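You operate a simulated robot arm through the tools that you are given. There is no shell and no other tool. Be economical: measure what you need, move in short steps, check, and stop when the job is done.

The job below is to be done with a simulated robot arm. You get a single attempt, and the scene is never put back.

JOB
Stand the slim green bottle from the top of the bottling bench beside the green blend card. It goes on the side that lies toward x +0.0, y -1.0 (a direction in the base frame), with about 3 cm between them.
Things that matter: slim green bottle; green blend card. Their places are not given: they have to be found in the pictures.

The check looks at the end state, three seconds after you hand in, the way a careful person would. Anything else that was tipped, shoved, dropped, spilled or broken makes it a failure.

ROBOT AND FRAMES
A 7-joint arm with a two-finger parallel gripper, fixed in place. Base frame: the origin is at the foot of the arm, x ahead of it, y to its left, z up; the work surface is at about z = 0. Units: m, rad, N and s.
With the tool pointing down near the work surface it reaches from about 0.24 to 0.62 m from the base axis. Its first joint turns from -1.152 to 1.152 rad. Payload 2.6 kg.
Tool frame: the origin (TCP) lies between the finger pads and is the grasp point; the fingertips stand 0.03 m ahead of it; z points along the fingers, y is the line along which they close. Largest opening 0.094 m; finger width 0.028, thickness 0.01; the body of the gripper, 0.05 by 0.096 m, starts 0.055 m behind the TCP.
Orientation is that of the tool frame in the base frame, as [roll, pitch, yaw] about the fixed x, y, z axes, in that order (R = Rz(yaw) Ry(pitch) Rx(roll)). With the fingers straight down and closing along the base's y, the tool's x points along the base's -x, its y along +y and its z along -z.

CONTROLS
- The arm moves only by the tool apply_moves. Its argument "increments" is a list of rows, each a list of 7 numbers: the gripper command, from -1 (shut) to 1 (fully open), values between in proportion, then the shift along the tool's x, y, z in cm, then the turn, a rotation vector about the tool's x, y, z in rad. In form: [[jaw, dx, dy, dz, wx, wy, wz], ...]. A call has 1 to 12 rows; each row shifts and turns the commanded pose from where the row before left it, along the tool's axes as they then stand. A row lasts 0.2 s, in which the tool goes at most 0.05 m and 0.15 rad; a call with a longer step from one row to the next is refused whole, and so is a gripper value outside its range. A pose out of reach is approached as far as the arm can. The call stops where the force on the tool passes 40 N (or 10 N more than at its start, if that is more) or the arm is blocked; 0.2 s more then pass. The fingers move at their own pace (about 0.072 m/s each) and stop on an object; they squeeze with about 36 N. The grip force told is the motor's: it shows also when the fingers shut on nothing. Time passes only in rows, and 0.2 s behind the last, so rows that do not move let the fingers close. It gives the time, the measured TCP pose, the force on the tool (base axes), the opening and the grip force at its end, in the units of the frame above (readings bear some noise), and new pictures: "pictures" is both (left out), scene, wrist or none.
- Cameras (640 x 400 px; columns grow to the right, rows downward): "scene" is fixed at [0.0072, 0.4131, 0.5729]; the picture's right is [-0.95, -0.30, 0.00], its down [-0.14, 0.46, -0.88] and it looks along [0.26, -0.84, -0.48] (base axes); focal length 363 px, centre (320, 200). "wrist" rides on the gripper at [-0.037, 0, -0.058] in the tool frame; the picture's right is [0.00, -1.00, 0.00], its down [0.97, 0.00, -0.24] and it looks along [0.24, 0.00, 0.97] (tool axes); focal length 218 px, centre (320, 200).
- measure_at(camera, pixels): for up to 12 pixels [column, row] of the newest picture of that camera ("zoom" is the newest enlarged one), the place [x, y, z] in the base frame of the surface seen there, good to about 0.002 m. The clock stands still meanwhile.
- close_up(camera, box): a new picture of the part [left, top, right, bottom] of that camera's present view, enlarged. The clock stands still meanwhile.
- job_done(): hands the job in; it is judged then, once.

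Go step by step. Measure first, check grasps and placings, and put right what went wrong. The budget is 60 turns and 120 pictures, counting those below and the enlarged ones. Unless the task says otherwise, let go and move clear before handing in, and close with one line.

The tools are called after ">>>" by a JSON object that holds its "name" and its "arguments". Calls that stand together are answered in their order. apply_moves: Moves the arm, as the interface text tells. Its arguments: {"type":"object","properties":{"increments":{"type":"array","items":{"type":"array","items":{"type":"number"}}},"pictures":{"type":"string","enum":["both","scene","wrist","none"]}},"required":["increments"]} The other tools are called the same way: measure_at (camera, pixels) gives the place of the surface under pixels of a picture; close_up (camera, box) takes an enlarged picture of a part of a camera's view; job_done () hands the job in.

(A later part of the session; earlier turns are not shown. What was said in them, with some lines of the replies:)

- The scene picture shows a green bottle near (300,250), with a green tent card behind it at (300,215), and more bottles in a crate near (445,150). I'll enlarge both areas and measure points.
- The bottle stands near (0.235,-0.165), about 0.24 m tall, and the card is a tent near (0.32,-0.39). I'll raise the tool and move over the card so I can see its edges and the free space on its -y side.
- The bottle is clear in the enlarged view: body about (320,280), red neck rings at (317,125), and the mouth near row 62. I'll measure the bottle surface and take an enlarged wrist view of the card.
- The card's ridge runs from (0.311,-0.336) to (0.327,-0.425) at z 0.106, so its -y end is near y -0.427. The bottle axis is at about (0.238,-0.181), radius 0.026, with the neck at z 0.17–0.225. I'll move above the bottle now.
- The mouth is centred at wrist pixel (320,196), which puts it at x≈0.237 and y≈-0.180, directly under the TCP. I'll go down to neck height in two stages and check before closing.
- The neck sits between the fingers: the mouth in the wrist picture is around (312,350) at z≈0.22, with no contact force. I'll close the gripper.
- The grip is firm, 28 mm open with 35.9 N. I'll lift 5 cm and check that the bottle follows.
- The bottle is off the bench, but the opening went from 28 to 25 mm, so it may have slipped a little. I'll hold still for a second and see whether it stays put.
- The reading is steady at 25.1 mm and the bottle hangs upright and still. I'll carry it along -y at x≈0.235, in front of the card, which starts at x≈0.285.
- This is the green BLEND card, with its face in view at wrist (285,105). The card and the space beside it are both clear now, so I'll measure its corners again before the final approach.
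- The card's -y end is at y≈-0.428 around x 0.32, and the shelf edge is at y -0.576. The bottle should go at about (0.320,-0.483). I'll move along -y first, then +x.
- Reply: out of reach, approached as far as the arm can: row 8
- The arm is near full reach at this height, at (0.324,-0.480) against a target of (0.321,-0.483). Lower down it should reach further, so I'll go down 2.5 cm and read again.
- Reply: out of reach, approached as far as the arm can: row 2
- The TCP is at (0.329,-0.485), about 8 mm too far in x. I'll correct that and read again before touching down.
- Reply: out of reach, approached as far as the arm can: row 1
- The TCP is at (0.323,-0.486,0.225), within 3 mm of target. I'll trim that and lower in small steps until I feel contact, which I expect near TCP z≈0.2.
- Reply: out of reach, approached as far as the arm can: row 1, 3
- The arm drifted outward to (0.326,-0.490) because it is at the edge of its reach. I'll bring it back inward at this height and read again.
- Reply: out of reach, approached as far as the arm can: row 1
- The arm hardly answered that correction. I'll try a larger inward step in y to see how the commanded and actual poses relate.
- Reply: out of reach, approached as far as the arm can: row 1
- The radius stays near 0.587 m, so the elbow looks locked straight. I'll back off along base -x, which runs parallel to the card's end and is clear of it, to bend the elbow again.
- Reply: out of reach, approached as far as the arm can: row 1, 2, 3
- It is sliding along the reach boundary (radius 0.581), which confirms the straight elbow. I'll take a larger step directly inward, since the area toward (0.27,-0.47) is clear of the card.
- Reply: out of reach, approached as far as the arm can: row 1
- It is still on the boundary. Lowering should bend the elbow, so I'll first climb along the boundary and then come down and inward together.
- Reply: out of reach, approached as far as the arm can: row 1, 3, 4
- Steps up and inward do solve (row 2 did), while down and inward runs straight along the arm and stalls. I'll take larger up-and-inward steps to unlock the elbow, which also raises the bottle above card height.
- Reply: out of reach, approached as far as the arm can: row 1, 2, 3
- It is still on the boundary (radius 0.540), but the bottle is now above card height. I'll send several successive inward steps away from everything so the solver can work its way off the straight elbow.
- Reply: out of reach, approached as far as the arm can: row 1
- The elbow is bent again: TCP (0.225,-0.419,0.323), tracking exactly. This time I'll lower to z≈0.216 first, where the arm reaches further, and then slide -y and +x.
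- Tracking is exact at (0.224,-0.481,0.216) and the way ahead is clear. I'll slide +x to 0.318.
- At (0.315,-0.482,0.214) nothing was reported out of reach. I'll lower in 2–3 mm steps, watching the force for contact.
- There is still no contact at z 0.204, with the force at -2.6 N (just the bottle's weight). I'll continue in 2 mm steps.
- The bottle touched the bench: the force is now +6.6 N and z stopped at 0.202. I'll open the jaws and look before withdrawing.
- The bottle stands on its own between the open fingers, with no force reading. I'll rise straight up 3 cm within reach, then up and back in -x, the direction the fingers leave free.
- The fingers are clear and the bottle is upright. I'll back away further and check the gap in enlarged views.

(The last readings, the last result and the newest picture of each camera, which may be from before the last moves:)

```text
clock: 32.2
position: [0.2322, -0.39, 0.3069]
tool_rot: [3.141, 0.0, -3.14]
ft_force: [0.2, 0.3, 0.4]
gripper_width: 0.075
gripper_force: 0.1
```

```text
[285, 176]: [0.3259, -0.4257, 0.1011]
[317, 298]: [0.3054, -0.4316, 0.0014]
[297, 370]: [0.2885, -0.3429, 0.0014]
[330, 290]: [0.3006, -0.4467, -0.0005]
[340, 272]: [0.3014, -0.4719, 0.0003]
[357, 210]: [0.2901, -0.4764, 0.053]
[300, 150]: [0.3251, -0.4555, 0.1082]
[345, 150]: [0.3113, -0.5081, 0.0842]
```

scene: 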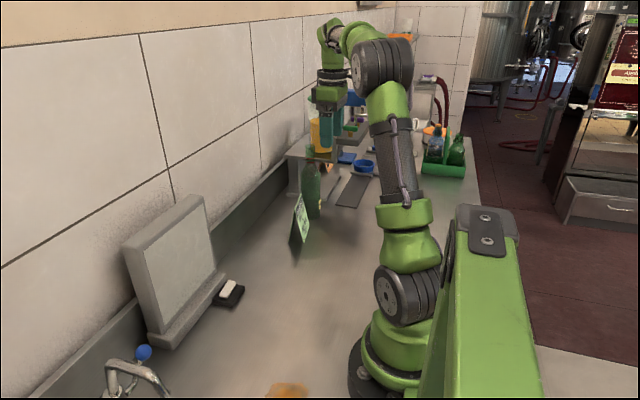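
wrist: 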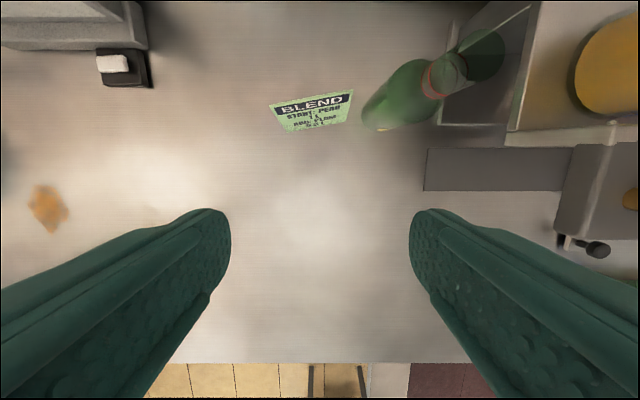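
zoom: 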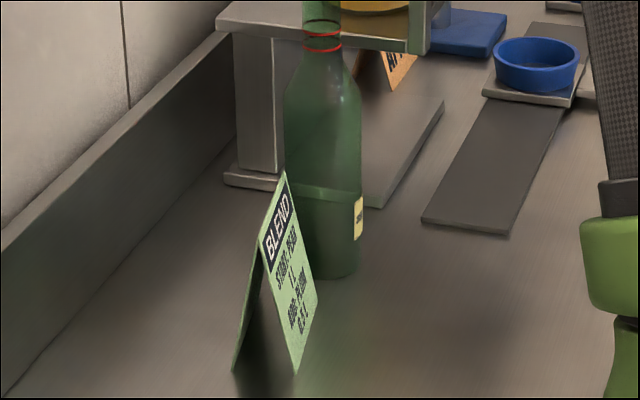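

The bottle stands upright. Its near side is at y≈-0.455, and the card, which has not moved, ends at y≈-0.428, so the gap is about 2.7–2.9 cm on the -y side. The gripper is clear, so I'm handing in.

>>> {"name": "job_done", "arguments": {}}

```text
The job is handed in.
```

The slim green bottle is standing upright on the -y side of the green BLEND card, about 3 cm away (measured at 2.7–2.9 cm). The card hasn't moved, and I saw nothing else disturbed in the last pictures.
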